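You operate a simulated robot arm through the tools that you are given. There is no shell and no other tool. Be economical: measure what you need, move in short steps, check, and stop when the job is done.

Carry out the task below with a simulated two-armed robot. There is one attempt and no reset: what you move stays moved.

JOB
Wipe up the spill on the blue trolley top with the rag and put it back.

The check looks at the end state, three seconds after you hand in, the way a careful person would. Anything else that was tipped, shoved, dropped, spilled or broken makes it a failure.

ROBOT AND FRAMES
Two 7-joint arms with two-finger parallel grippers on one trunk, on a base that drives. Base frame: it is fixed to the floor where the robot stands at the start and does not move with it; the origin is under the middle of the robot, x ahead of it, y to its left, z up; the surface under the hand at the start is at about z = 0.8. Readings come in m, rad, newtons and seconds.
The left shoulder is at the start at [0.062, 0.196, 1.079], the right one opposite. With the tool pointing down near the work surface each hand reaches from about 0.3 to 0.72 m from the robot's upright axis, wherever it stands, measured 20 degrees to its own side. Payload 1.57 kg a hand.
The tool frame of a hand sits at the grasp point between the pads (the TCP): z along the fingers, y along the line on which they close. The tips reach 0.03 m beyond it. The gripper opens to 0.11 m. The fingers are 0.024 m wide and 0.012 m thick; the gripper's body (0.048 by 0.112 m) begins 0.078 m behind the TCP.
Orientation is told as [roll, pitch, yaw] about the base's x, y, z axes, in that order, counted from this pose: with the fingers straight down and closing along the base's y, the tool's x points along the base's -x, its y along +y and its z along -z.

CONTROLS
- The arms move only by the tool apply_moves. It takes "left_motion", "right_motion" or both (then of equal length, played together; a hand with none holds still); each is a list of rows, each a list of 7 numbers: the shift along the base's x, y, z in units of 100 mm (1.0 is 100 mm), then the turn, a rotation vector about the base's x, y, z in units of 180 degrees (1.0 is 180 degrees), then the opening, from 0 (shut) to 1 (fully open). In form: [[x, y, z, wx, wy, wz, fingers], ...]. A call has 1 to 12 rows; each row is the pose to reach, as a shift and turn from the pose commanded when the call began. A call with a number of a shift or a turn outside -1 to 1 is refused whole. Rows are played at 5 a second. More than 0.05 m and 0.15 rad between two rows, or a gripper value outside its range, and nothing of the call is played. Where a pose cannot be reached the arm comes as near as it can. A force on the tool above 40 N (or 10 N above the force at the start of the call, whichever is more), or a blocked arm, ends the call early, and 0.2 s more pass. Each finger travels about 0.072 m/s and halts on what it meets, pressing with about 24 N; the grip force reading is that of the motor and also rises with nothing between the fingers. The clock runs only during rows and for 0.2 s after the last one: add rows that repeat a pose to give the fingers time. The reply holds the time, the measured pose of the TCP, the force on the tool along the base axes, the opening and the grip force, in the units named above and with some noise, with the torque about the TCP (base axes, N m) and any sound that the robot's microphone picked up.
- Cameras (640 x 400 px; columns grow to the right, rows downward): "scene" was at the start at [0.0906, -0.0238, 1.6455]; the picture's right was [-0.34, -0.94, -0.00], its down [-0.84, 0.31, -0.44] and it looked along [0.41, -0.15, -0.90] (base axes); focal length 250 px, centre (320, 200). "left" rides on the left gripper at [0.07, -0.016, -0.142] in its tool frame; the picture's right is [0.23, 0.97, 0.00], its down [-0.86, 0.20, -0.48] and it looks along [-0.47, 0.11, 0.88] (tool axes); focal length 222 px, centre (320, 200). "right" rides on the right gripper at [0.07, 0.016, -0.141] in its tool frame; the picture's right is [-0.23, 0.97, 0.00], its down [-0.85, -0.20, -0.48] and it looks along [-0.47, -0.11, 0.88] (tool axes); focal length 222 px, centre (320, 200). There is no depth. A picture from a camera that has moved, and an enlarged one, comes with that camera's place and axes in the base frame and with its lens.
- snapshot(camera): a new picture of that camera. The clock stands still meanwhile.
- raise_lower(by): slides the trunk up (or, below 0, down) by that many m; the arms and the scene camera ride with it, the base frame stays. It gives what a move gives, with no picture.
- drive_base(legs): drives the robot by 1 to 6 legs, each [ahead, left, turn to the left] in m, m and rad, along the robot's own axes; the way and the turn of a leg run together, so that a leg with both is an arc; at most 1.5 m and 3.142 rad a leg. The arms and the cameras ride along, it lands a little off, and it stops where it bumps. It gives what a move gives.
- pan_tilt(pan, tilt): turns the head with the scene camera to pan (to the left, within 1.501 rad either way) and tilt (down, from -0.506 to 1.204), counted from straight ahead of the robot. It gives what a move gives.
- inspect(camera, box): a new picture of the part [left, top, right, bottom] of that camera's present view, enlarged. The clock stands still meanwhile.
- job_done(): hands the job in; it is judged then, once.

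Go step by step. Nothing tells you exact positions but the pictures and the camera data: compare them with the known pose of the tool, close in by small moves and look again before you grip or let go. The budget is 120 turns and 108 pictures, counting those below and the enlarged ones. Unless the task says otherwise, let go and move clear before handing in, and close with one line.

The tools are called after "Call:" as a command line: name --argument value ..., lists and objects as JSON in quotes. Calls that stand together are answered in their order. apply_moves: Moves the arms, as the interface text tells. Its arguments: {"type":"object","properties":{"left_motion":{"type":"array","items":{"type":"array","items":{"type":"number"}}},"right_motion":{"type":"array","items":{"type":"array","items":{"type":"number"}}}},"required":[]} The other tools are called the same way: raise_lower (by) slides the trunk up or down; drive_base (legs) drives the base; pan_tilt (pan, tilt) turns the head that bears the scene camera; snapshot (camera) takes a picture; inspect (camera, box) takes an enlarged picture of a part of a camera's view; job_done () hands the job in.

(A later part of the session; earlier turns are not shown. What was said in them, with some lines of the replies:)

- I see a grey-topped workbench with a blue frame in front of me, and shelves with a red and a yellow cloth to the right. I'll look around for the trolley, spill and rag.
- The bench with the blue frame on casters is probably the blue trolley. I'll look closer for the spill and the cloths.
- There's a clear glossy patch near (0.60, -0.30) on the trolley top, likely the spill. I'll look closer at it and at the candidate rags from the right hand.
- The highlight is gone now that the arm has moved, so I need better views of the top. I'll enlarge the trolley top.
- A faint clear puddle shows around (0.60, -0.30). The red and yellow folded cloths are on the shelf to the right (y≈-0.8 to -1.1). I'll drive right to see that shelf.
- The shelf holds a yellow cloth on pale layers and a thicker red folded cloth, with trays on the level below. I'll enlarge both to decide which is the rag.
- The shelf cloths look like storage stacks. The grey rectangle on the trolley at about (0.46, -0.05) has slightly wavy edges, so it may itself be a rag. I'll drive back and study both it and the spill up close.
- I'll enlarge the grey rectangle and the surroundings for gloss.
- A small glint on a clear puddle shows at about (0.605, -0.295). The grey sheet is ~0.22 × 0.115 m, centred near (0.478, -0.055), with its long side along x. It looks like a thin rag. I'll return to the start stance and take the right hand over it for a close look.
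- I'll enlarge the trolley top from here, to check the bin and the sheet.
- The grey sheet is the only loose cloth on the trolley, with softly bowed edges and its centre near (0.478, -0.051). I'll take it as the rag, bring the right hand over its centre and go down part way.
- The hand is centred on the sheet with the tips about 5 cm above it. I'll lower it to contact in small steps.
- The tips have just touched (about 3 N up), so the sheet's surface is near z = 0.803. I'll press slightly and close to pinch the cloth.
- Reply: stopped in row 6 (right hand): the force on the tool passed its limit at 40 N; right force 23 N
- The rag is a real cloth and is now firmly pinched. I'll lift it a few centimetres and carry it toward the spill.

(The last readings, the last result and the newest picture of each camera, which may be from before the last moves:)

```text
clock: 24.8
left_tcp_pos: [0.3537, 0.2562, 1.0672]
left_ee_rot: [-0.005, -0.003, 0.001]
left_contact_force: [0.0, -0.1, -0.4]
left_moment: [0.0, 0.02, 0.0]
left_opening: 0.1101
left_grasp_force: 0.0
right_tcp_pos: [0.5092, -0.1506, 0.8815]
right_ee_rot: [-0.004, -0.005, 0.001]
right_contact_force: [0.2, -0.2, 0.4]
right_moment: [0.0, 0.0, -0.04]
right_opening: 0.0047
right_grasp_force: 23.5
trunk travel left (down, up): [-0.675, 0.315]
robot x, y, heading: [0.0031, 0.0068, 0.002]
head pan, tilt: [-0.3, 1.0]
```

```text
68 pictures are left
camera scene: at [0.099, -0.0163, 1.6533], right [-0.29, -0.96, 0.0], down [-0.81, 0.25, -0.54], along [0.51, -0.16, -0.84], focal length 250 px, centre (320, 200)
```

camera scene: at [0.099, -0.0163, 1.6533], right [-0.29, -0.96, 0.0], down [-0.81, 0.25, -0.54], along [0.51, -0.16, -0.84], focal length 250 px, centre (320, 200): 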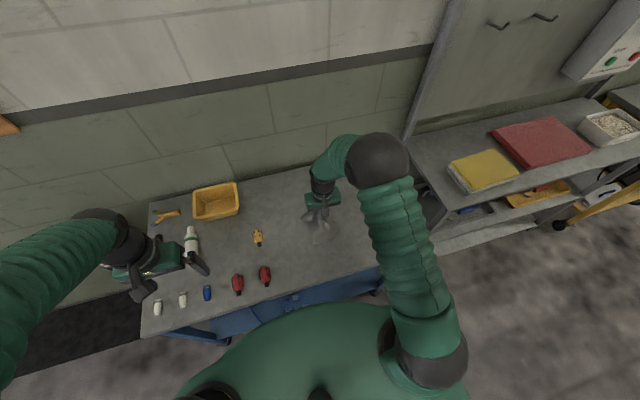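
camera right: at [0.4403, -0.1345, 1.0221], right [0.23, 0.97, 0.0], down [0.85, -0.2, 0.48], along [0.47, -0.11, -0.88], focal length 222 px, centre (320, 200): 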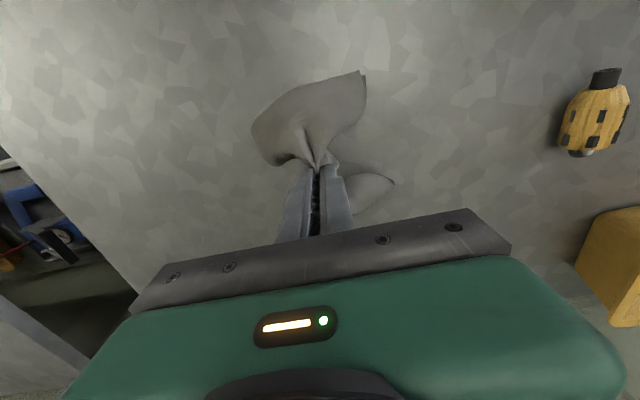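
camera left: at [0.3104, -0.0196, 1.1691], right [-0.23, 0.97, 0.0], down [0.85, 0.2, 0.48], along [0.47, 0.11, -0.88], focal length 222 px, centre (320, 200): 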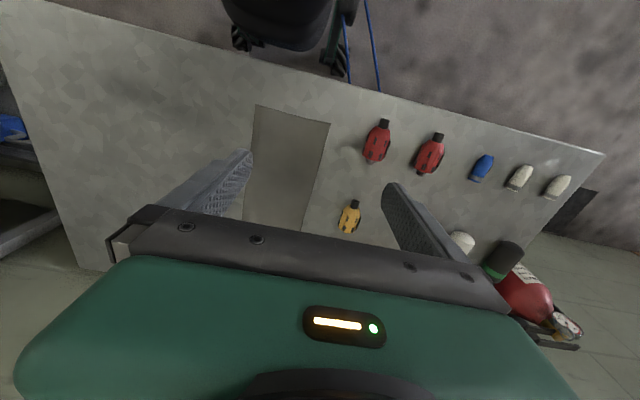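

The rag hangs from the pinch and is lifted clear. I'll carry it over the spill at (0.605, -0.297) and look before lowering.

Call:
apply_moves --right_motion '[[0.2, -0.4, 0, 0, 0, 0, 0], [0.4, -0.6, 0, 0, 0, 0, 0], [0.4, -0.6, 0, 0, 0, 0, 0]]'

Call:
snapshot --camera "right"

Call:
snapshot --camera "left"

```text
clock: 25.6
left_tcp_pos: [0.3535, 0.2562, 1.0694]
left_ee_rot: [-0.003, -0.004, 0.002]
left_contact_force: [0.3, 0.2, -0.2]
left_moment: [0.01, -0.01, 0.02]
left_opening: 0.1097
left_grasp_force: 0.1
right_tcp_pos: [0.5502, -0.213, 0.8798]
right_ee_rot: [-0.003, -0.004, 0.001]
right_contact_force: [-0.9, 0.2, -0.1]
right_moment: [-0.01, 0.01, 0.01]
right_opening: 0.0044
right_grasp_force: 24.1
trunk travel left (down, up): [-0.675, 0.315]
robot x, y, heading: [-0.0035, 0.0066, -0.003]
head pan, tilt: [-0.3, 1.0]
```

```text
67 pictures are left
camera right: at [0.4803, -0.1955, 1.0211], right [0.22, 0.97, 0.0], down [0.85, -0.2, 0.48], along [0.47, -0.11, -0.88], focal length 222 px, centre (320, 200)
```

right: 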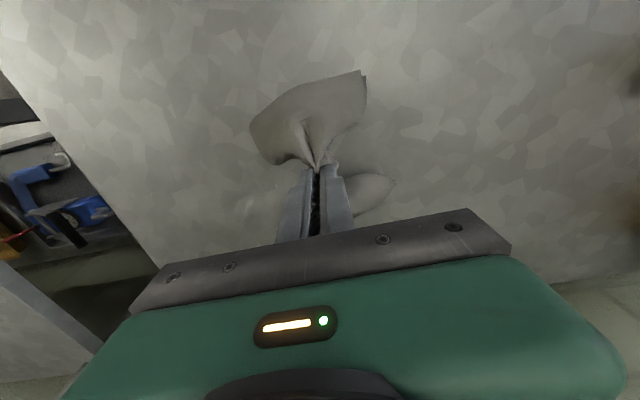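

```text
66 pictures are left
camera left: at [0.2808, 0.2394, 1.2096], right [-0.23, 0.97, 0.0], down [0.85, 0.2, 0.48], along [0.47, 0.11, -0.88], focal length 222 px, centre (320, 200)
```

left: 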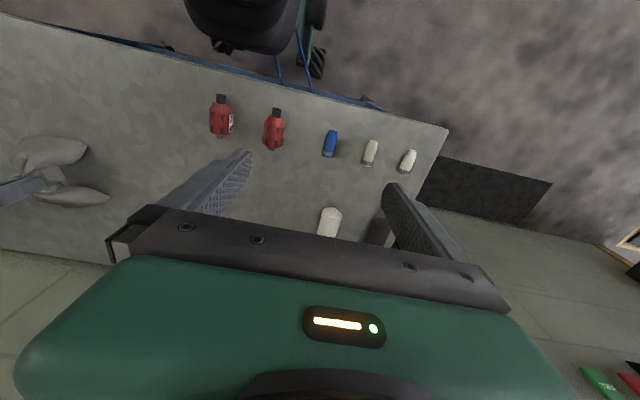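

Call:
inspect --camera "right" --box '[130, 100, 450, 270]'

```text
2.00 times, centred on (290, 185) of right
camera zoom: at [0.4803, -0.1955, 1.0211], right [0.22, 0.97, 0.0], down [0.85, -0.2, 0.48], along [0.47, -0.11, -0.88], focal length 444 px, centre (380, 230)
```

zoom: 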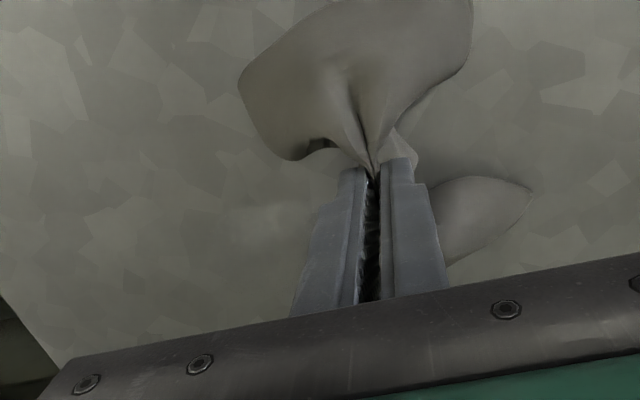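

The puddle shows beside the finger as a pale oval around (0.585, -0.29), roughly 5–6 cm across. I'll move over it and lower the rag onto it.

Call:
apply_moves --right_motion '[[0.2, -0.4, 0, 0, 0, 0, 0], [0.4, -0.78, 0, 0, 0, 0, 0], [0.4, -0.78, -0.25, 0, 0, 0, 0], [0.4, -0.78, -0.4, 0, 0, 0, 0], [0.4, -0.78, -0.45, 0, 0, 0, 0], [0.4, -0.78, -0.465, 0, 0, 0, 0]]'

Call:
snapshot --camera "right"

```text
clock: 27.0
left_tcp_pos: [0.3522, 0.2565, 1.0691]
left_ee_rot: [-0.003, -0.004, 0.002]
left_contact_force: [0.7, -0.5, -0.6]
left_moment: [0.02, 0.0, 0.0]
left_opening: 0.1099
left_grasp_force: 0.0
right_tcp_pos: [0.5888, -0.2912, 0.8344]
right_ee_rot: [-0.001, -0.004, 0.003]
right_contact_force: [-0.2, 1.5, 5.2]
right_moment: [0.02, 0.02, -0.03]
right_opening: 0.0044
right_grasp_force: 24.3
trunk travel left (down, up): [-0.675, 0.315]
robot x, y, heading: [-0.0009, 0.0047, 0.002]
head pan, tilt: [-0.3, 1.0]
```

```text
64 pictures are left
camera right: at [0.5187, -0.2737, 0.9745], right [0.23, 0.97, 0.0], down [0.85, -0.2, 0.48], along [0.47, -0.11, -0.88], focal length 222 px, centre (320, 200)
```

right: 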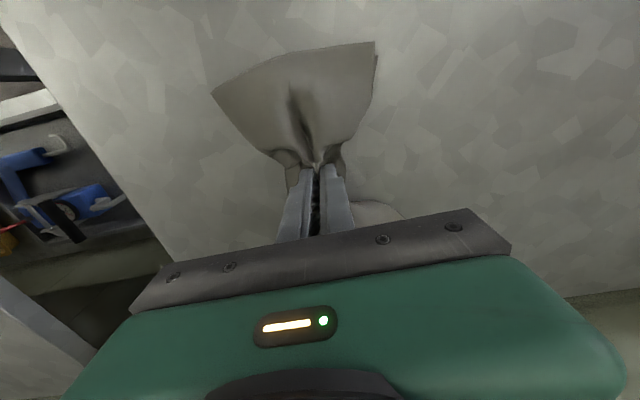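

The rag lies on the puddle with a light 5 N press. I'll now wipe back and forth across the area.

Call:
apply_moves --right_motion '[[0, 0.35, 0, 0, 0, 0, 0], [0, 0.65, 0, 0, 0, 0, 0], [0, 0.3, 0, 0, 0, 0, 0], [0, -0.1, 0, 0, 0, 0, 0], [0, -0.45, 0, 0, 0, 0, 0], [0, -0.7, 0, 0, 0, 0, 0], [0.25, -0.7, 0, 0, 0, 0, 0], [0.25, -0.35, 0, 0, 0, 0, 0], [0.25, 0.05, 0, 0, 0, 0, 0], [0.25, 0.4, 0, 0, 0, 0, 0], [0.25, 0.65, 0, 0, 0, 0, 0]]'

Call:
apply_moves --right_motion '[[0.25, 0, 0, 0, 0, 0, 0], [0.25, -0.35, 0, 0, 0, 0, 0], [0.25, -0.7, 0, 0, 0, 0, 0], [0.25, -1.0, 0, 0, 0, 0, 0], [0, -1.0, 0, 0, 0, 0, 0], [-0.35, -1.0, 0, 0, 0, 0, 0], [-0.7, -1.0, 0, 0, 0, 0, 0], [-0.7, -0.65, 0, 0, 0, 0, 0], [-0.7, -0.3, 0, 0, 0, 0, 0], [-0.5, 0, 0, 0, 0, 0, 0]]'

Call:
snapshot --camera "right"

```text
clock: 29.4
left_tcp_pos: [0.3517, 0.2569, 1.068]
left_ee_rot: [-0.003, -0.002, 0.002]
left_contact_force: [0.2, -0.4, -0.2]
left_moment: [-0.02, -0.01, 0.0]
left_opening: 0.11
left_grasp_force: 0.1
right_tcp_pos: [0.6115, -0.2259, 0.8336]
right_ee_rot: [-0.005, -0.008, 0.002]
right_contact_force: [0.4, -2.3, 6.5]
right_moment: [-0.11, -0.03, 0.01]
right_opening: 0.0045
right_grasp_force: 24.0
trunk travel left (down, up): [-0.675, 0.315]
robot x, y, heading: [-0.0027, 0.0063, 0.002]
head pan, tilt: [-0.3, 1.0]
```

```text
clock: 31.6
left_tcp_pos: [0.3522, 0.2573, 1.0682]
left_ee_rot: [-0.006, -0.005, 0.001]
left_contact_force: [-0.2, -0.2, 0.1]
left_moment: [0.0, 0.03, -0.01]
left_opening: 0.1098
left_grasp_force: 0.1
right_tcp_pos: [0.5614, -0.2228, 0.8338]
right_ee_rot: [-0.007, -0.003, 0.001]
right_contact_force: [-3.8, -4.3, 14.2]
right_moment: [-0.11, 0.08, -0.02]
right_opening: 0.0045
right_grasp_force: 23.5
trunk travel left (down, up): [-0.675, 0.315]
robot x, y, heading: [-0.0039, 0.0047, 0.003]
head pan, tilt: [-0.3, 1.0]
```

```text
63 pictures are left
camera right: at [0.4917, -0.2055, 0.9741], right [0.23, 0.97, 0.0], down [0.85, -0.2, 0.48], along [0.47, -0.11, -0.88], focal length 222 px, centre (320, 200)
```

right: 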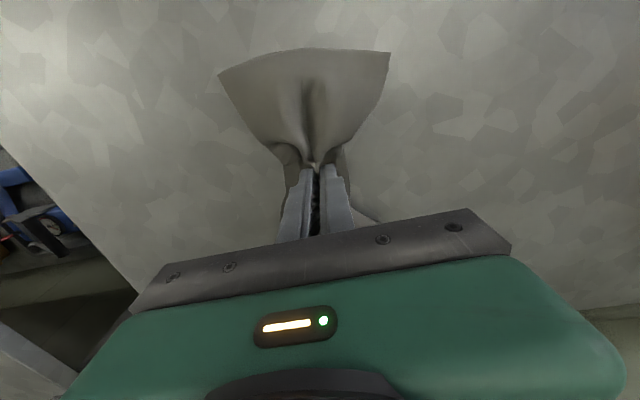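

The strokes are done. I'll lift the rag and look from the same pose that showed the puddle earlier, plus the scene camera.

Call:
apply_moves --right_motion '[[0, 0.05, 0.25, 0, 0, 0, 0], [-0.11, 0.1, 0.46, 0, 0, 0, 0], [-0.11, 0.1, 0.46, 0, 0, 0, 0]]'

Call:
inspect --camera "right" --box '[130, 100, 450, 270]'

Call:
apply_moves --right_motion '[[-0.3, 0.35, 0, 0, 0, 0, 0], [-0.6, 0.65, 0, 0, 0, 0, 0], [-0.72, 0.9, 0, 0, 0, 0, 0], [-0.72, 0.9, 0, 0, 0, 0, 0]]'

Call:
snapshot --camera "right"

Call:
snapshot --camera "scene"

```text
clock: 32.4
left_tcp_pos: [0.3538, 0.2567, 1.0674]
left_ee_rot: [-0.004, 0.0, 0.003]
left_contact_force: [-0.3, 0.3, 0.2]
left_moment: [0.02, 0.01, 0.02]
left_opening: 0.1099
left_grasp_force: 0.0
right_tcp_pos: [0.5518, -0.2154, 0.8775]
right_ee_rot: [-0.002, -0.004, 0.001]
right_contact_force: [0.2, -1.0, 0.1]
right_moment: [-0.02, 0.01, 0.01]
right_opening: 0.0044
right_grasp_force: 23.3
trunk travel left (down, up): [-0.675, 0.315]
robot x, y, heading: [-0.0034, 0.0034, 0.002]
head pan, tilt: [-0.3, 1.0]
```

```text
2.00 times, centred on (290, 185) of right
camera zoom: at [0.4819, -0.1978, 1.018], right [0.22, 0.97, 0.0], down [0.85, -0.2, 0.48], along [0.47, -0.11, -0.88], focal length 444 px, centre (380, 230)
```

zoom: 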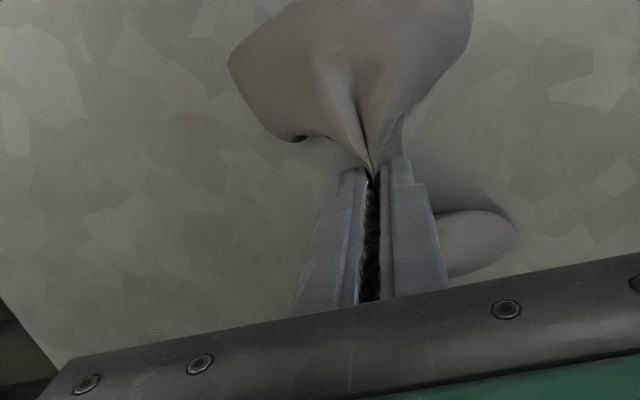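

```text
clock: 33.4
left_tcp_pos: [0.3531, 0.2572, 1.0683]
left_ee_rot: [-0.005, -0.001, 0.003]
left_contact_force: [0.4, -0.5, 0.2]
left_moment: [-0.01, 0.0, -0.02]
left_opening: 0.1099
left_grasp_force: 0.1
right_tcp_pos: [0.481, -0.124, 0.8769]
right_ee_rot: [-0.004, -0.006, 0.003]
right_contact_force: [0.5, -0.3, -0.3]
right_moment: [-0.02, 0.01, -0.03]
right_opening: 0.0043
right_grasp_force: 24.3
trunk travel left (down, up): [-0.675, 0.315]
robot x, y, heading: [0.0024, 0.0116, 0.003]
head pan, tilt: [-0.3, 1.0]
```

```text
61 pictures are left
camera right: at [0.4103, -0.1075, 1.0186], right [0.23, 0.97, 0.0], down [0.85, -0.2, 0.48], along [0.47, -0.11, -0.88], focal length 222 px, centre (320, 200)
```

right: 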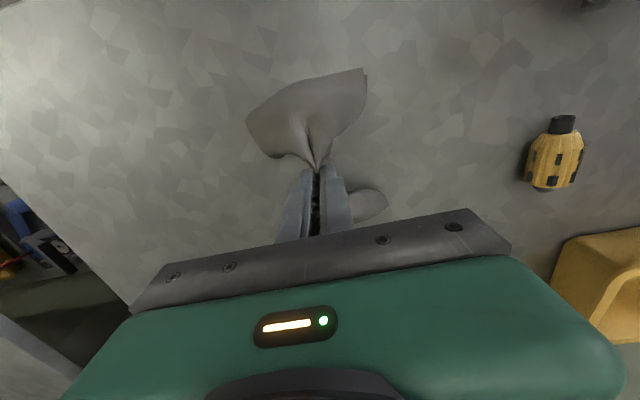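

```text
60 pictures are left
camera scene: at [0.0988, -0.0167, 1.6533], right [-0.29, -0.96, 0.0], down [-0.81, 0.25, -0.54], along [0.51, -0.16, -0.84], focal length 250 px, centre (320, 200)
```

scene: 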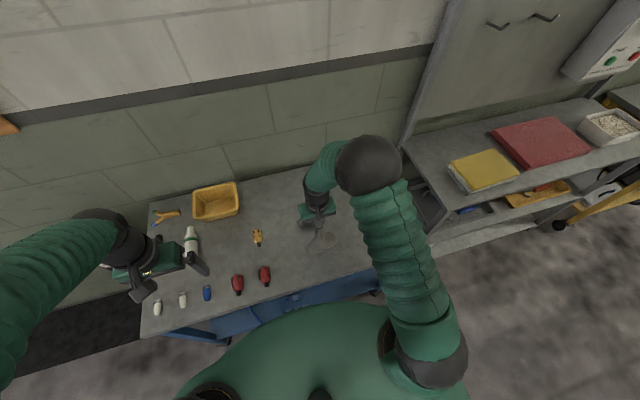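

The oval is gone in the same view. I'll carry the rag back over its old place and lower it at (0.478, -0.051).

Call:
apply_moves --right_motion '[[-0.02, 0.4, 0, 0, 0, 0, 0], [-0.03, 0.73, 0, 0, 0, 0, 0], [-0.03, 0.73, -0.2, 0, 0, 0, 0], [-0.03, 0.73, -0.4, 0, 0, 0, 0], [-0.03, 0.73, -0.44, 0, 0, 0, 0], [-0.03, 0.73, -0.44, 0, 0, 0, 0]]'

Call:
snapshot --camera "right"

```text
clock: 34.8
left_tcp_pos: [0.3536, 0.2572, 1.0674]
left_ee_rot: [-0.005, -0.001, 0.003]
left_contact_force: [-0.2, 0.0, 0.0]
left_moment: [0.01, -0.03, -0.01]
left_opening: 0.1099
left_grasp_force: 0.0
right_tcp_pos: [0.479, -0.054, 0.8356]
right_ee_rot: [-0.004, -0.005, 0.002]
right_contact_force: [0.8, -1.2, 4.3]
right_moment: [-0.03, 0.01, 0.0]
right_opening: 0.0043
right_grasp_force: 24.1
trunk travel left (down, up): [-0.675, 0.315]
robot x, y, heading: [0.0016, 0.0061, 0.004]
head pan, tilt: [-0.3, 1.0]
```

```text
59 pictures are left
camera right: at [0.4083, -0.0366, 0.9757], right [0.23, 0.97, 0.0], down [0.85, -0.2, 0.48], along [0.47, -0.11, -0.88], focal length 222 px, centre (320, 200)
```

right: 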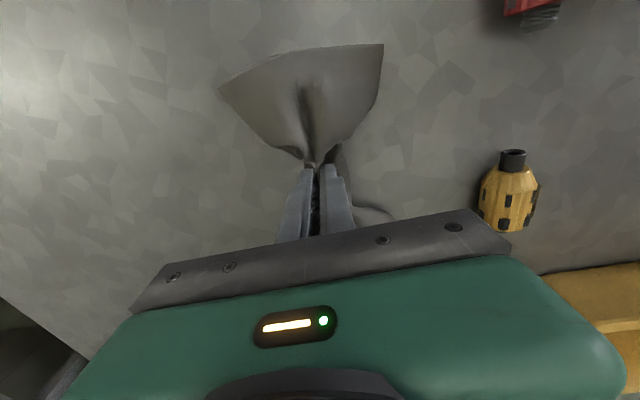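

The rag is back in place, nearly matching the earlier view. I'll open slowly with a light press so the cloth spreads out again, then rise.

Call:
apply_moves --right_motion '[[0, 0, -0.02, 0, 0, 0, 0.1], [0, 0, -0.02, 0, 0, 0, 0.25], [0, 0, -0.02, 0, 0, 0, 0.4], [0, 0, -0.02, 0, 0, 0, 0.55], [0, 0, 0, 0, 0, 0, 0.55], [0, 0, 0.3, 0, 0, 0, 0.55], [0, 0, 0.7, 0, 0, 0, 0.55], [0, 0, 1.0, 0, 0, 0, 0.55]]'

Call:
apply_moves --right_motion '[[-0.2, -0.4, 0.1, 0, 0, 0, 0.55], [-0.4, -0.8, 0.3, 0, 0, 0, 0.55], [-0.6, -1.0, 0.5, 0, 0, 0, 0.55], [-0.8, -1.0, 0.5, 0, 0, 0, 0.55]]'

Call:
snapshot --camera "right"

Call:
pan_tilt --pan 0 --tilt 1.1

Call:
inspect --camera "scene" --box '[170, 130, 450, 290]'

```text
clock: 36.6
left_tcp_pos: [0.3522, 0.2564, 1.0692]
left_ee_rot: [-0.004, -0.004, 0.002]
left_contact_force: [-0.2, -0.3, -0.4]
left_moment: [-0.01, 0.01, 0.03]
left_opening: 0.1098
left_grasp_force: 0.1
right_tcp_pos: [0.4795, -0.0549, 0.9351]
right_ee_rot: [-0.003, -0.003, 0.003]
right_contact_force: [-0.7, 0.3, 0.5]
right_moment: [0.02, 0.01, 0.03]
right_opening: 0.0606
right_grasp_force: 0.1
trunk travel left (down, up): [-0.675, 0.315]
robot x, y, heading: [-0.0044, 0.0043, -0.001]
head pan, tilt: [-0.3, 1.0]
```

```text
clock: 37.6
left_tcp_pos: [0.3529, 0.257, 1.0675]
left_ee_rot: [-0.005, -0.004, 0.002]
left_contact_force: [0.2, 0.1, 0.5]
left_moment: [-0.02, -0.01, 0.01]
left_opening: 0.1101
left_grasp_force: 0.0
right_tcp_pos: [0.3956, -0.1517, 0.985]
right_ee_rot: [-0.003, -0.003, 0.004]
right_contact_force: [0.2, 0.1, -0.5]
right_moment: [0.0, -0.01, -0.02]
right_opening: 0.0605
right_grasp_force: 0.1
trunk travel left (down, up): [-0.675, 0.315]
robot x, y, heading: [-0.0007, 0.0082, -0.005]
head pan, tilt: [-0.3, 1.0]
```

```text
58 pictures are left
camera right: at [0.325, -0.134, 1.1255], right [0.22, 0.97, 0.0], down [0.85, -0.2, 0.48], along [0.47, -0.11, -0.88], focal length 222 px, centre (320, 200)
```

right: 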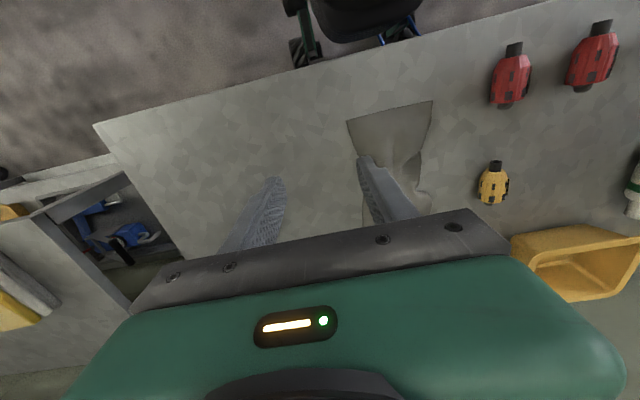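

```text
clock: 38.4
left_tcp_pos: [0.3531, 0.2558, 1.0674]
left_ee_rot: [-0.005, 0.0, 0.001]
left_contact_force: [1.0, -0.1, 0.7]
left_moment: [-0.04, -0.01, -0.02]
left_opening: 0.11
left_grasp_force: 0.1
right_tcp_pos: [0.3948, -0.1509, 0.9844]
right_ee_rot: [-0.003, -0.002, 0.001]
right_contact_force: [-0.2, 0.2, -0.3]
right_moment: [-0.02, 0.02, 0.02]
right_opening: 0.0605
right_grasp_force: 0.1
trunk travel left (down, up): [-0.675, 0.315]
robot x, y, heading: [-0.0025, 0.0041, -0.002]
head pan, tilt: [0.0, 1.1]
```

```text
2.29 times, centred on (310, 210) of scene
camera zoom: at [0.0949, 0.0043, 1.6467], right [0.0, -1.0, 0.0], down [-0.89, 0.0, -0.45], along [0.45, 0.0, -0.89], focal length 571 px, centre (343, 177)
```

zoom: 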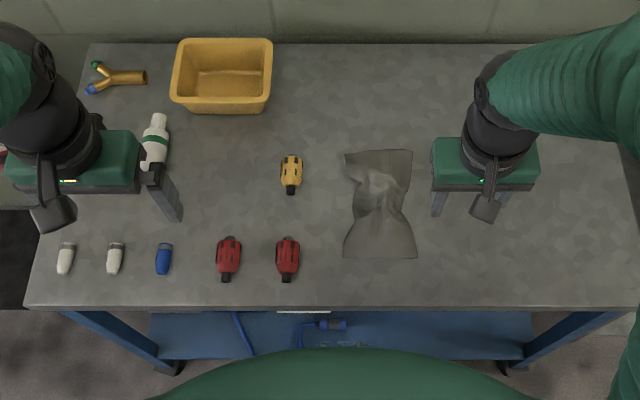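

The rag lies back in its spot, slightly wrinkled. Now I'll check the spill area from the stance where it glinted before, with the right hand moved out of the way.

Call:
apply_moves --right_motion '[[-0.2, -0.45, 0, 0, 0, 0, 0.55], [-0.4, -0.9, 0, 0, 0, 0, 0.55], [-0.56, -1.0, 0, 0, 0, 0, 0.55]]'

Call:
apply_moves --right_motion '[[0, -0.3, 0, 0, 0, 0, 0.55], [0, -0.6, 0, 0, 0, 0, 0.55]]'

Call:
drive_base --legs '[[0, -0.163, 0]]'

Call:
inspect --camera "scene" --box '[260, 130, 420, 270]'

Call:
snapshot --camera "left"

```text
clock: 39.2
left_tcp_pos: [0.3534, 0.255, 1.0687]
left_ee_rot: [-0.001, -0.005, 0.001]
left_contact_force: [0.4, 0.3, -0.1]
left_moment: [-0.02, 0.01, 0.01]
left_opening: 0.1101
left_grasp_force: 0.0
right_tcp_pos: [0.345, -0.2516, 0.9856]
right_ee_rot: [-0.003, -0.005, 0.004]
right_contact_force: [1.2, 0.0, -0.1]
right_moment: [0.04, 0.03, 0.03]
right_opening: 0.0605
right_grasp_force: 0.0
trunk travel left (down, up): [-0.675, 0.315]
robot x, y, heading: [-0.0006, 0.0055, 0.005]
head pan, tilt: [0.0, 1.1]
```

```text
clock: 39.8
left_tcp_pos: [0.3536, 0.2542, 1.0683]
left_ee_rot: [-0.002, -0.002, 0.003]
left_contact_force: [-0.1, 0.1, -0.3]
left_moment: [0.04, -0.01, 0.02]
left_opening: 0.1102
left_grasp_force: 0.0
right_tcp_pos: [0.3426, -0.3116, 0.9844]
right_ee_rot: [0.0, -0.004, 0.003]
right_contact_force: [-0.1, 0.0, 0.7]
right_moment: [0.05, -0.01, 0.01]
right_opening: 0.0604
right_grasp_force: 0.0
trunk travel left (down, up): [-0.675, 0.315]
robot x, y, heading: [-0.0006, 0.0021, 0.004]
head pan, tilt: [0.0, 1.1]
```

```text
clock: 41.2
left_tcp_pos: [0.3532, 0.1064, 1.0646]
left_ee_rot: [-0.013, 0.0, 0.002]
left_contact_force: [-0.9, 0.3, -0.8]
left_moment: [-0.04, 0.0, 0.0]
left_opening: 0.1099
left_grasp_force: 0.1
right_tcp_pos: [0.3433, -0.46, 0.9884]
right_ee_rot: [-0.012, -0.004, 0.005]
right_contact_force: [0.0, -0.2, -0.6]
right_moment: [-0.01, 0.04, -0.02]
right_opening: 0.0604
right_grasp_force: 0.0
trunk travel left (down, up): [-0.675, 0.315]
robot x, y, heading: [-0.002, -0.1571, 0.004]
head pan, tilt: [0.0, 1.1]
```

```text
2.86 times, centred on (340, 200) of scene
camera zoom: at [0.0948, -0.1371, 1.6466], right [0.0, -1.0, 0.01], down [-0.89, -0.01, -0.45], along [0.45, -0.01, -0.89], focal length 714 px, centre (263, 200)
```

zoom: 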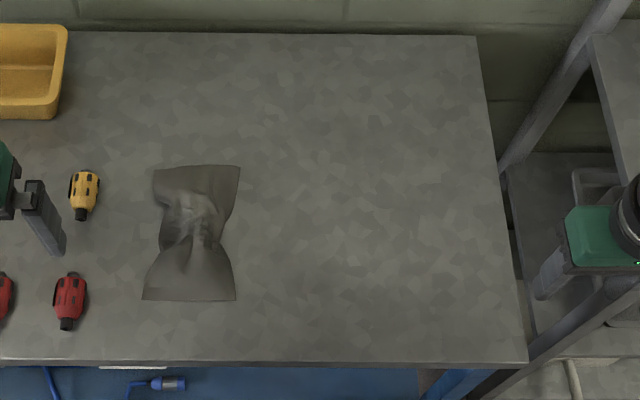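

```text
55 pictures are left
camera left: at [0.2816, 0.0905, 1.2073], right [-0.23, 0.97, -0.01], down [0.85, 0.21, 0.48], along [0.47, 0.1, -0.88], focal length 222 px, centre (320, 200)
```

left: 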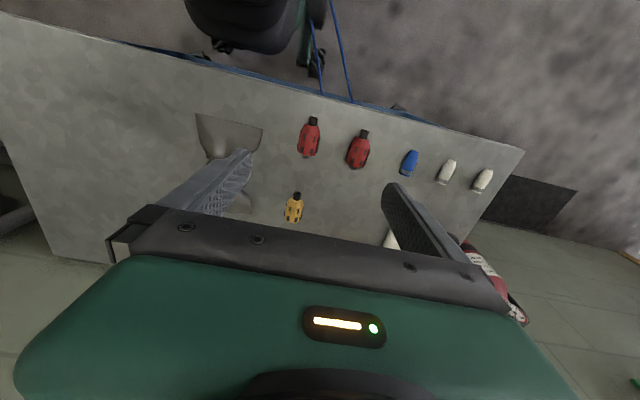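

The glint and oval are gone. I'll check two more head angles, to be sure no remnant shines.

Call:
pan_tilt --pan -0.35 --tilt 1.119

Call:
inspect --camera "scene" --box '[200, 110, 420, 270]'

Call:
pan_tilt --pan 0.4 --tilt 0.9

Call:
snapshot --camera "scene"

Call:
inspect --camera "scene" --box '[340, 200, 560, 360]'

```text
clock: 42.0
left_tcp_pos: [0.3519, 0.0988, 1.0678]
left_ee_rot: [-0.006, -0.005, 0.004]
left_contact_force: [0.4, -0.5, -0.2]
left_moment: [0.02, -0.03, 0.04]
left_opening: 0.1101
left_grasp_force: 0.1
right_tcp_pos: [0.342, -0.4665, 0.9853]
right_ee_rot: [-0.004, -0.003, 0.005]
right_contact_force: [0.3, 0.0, 0.4]
right_moment: [0.02, 0.04, -0.02]
right_opening: 0.0608
right_grasp_force: 0.1
trunk travel left (down, up): [-0.675, 0.315]
robot x, y, heading: [0.0013, -0.1516, 0.004]
head pan, tilt: [-0.351, 1.119]
```

```text
2.50 times, centred on (310, 190) of scene
camera zoom: at [0.0897, -0.1674, 1.6456], right [-0.34, -0.94, 0.01], down [-0.85, 0.3, -0.44], along [0.41, -0.15, -0.9], focal length 625 px, centre (345, 225)
```

zoom: 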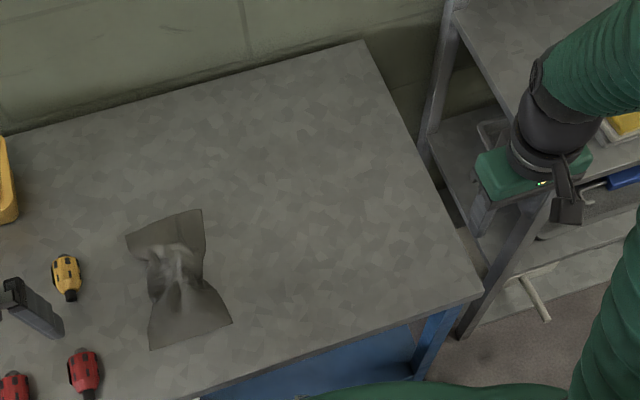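

```text
clock: 43.1
left_tcp_pos: [0.3533, 0.0905, 1.0695]
left_ee_rot: [0.003, -0.004, 0.003]
left_contact_force: [-0.3, 0.1, 0.3]
left_moment: [0.02, 0.0, 0.0]
left_opening: 0.11
left_grasp_force: 0.1
right_tcp_pos: [0.3428, -0.4755, 0.9835]
right_ee_rot: [0.005, -0.002, 0.004]
right_contact_force: [-0.3, -0.5, -0.2]
right_moment: [0.06, 0.04, -0.01]
right_opening: 0.0608
right_grasp_force: 0.0
trunk travel left (down, up): [-0.675, 0.315]
robot x, y, heading: [0.0002, -0.1543, 0.005]
head pan, tilt: [0.4, 0.901]
```

```text
53 pictures are left
camera scene: at [0.1012, -0.1332, 1.6606], right [0.39, -0.92, 0.0], down [-0.72, -0.3, -0.62], along [0.57, 0.25, -0.78], focal length 250 px, centre (320, 200)
```

scene: 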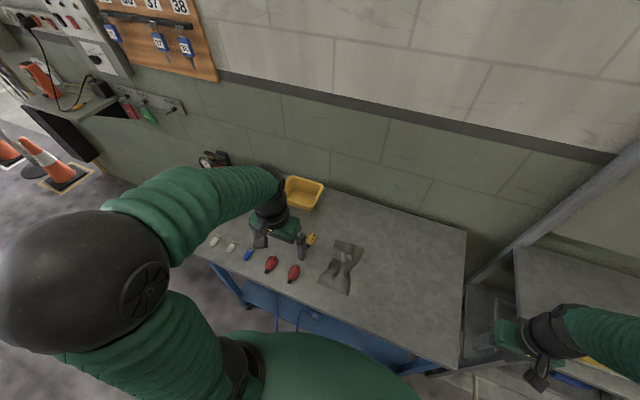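

```text
2.50 times, centred on (450, 280) of scene
camera zoom: at [0.1012, -0.1332, 1.6606], right [0.39, -0.92, 0.0], down [-0.72, -0.3, -0.62], along [0.57, 0.25, -0.78], focal length 625 px, centre (-5, 0)
```

zoom: 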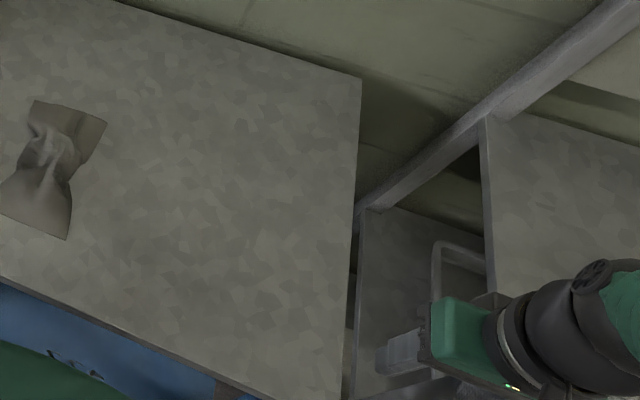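

The top is clean from every angle I checked. The rag is back in its place, the other items haven't moved, and both hands are empty and clear.

Call:
job_done

```text
The job is handed in.
```

I wiped up the spill on the blue trolley top with the grey rag and put the rag back where it lay; it's slightly wrinkled rather than flat, and nothing else was disturbed.
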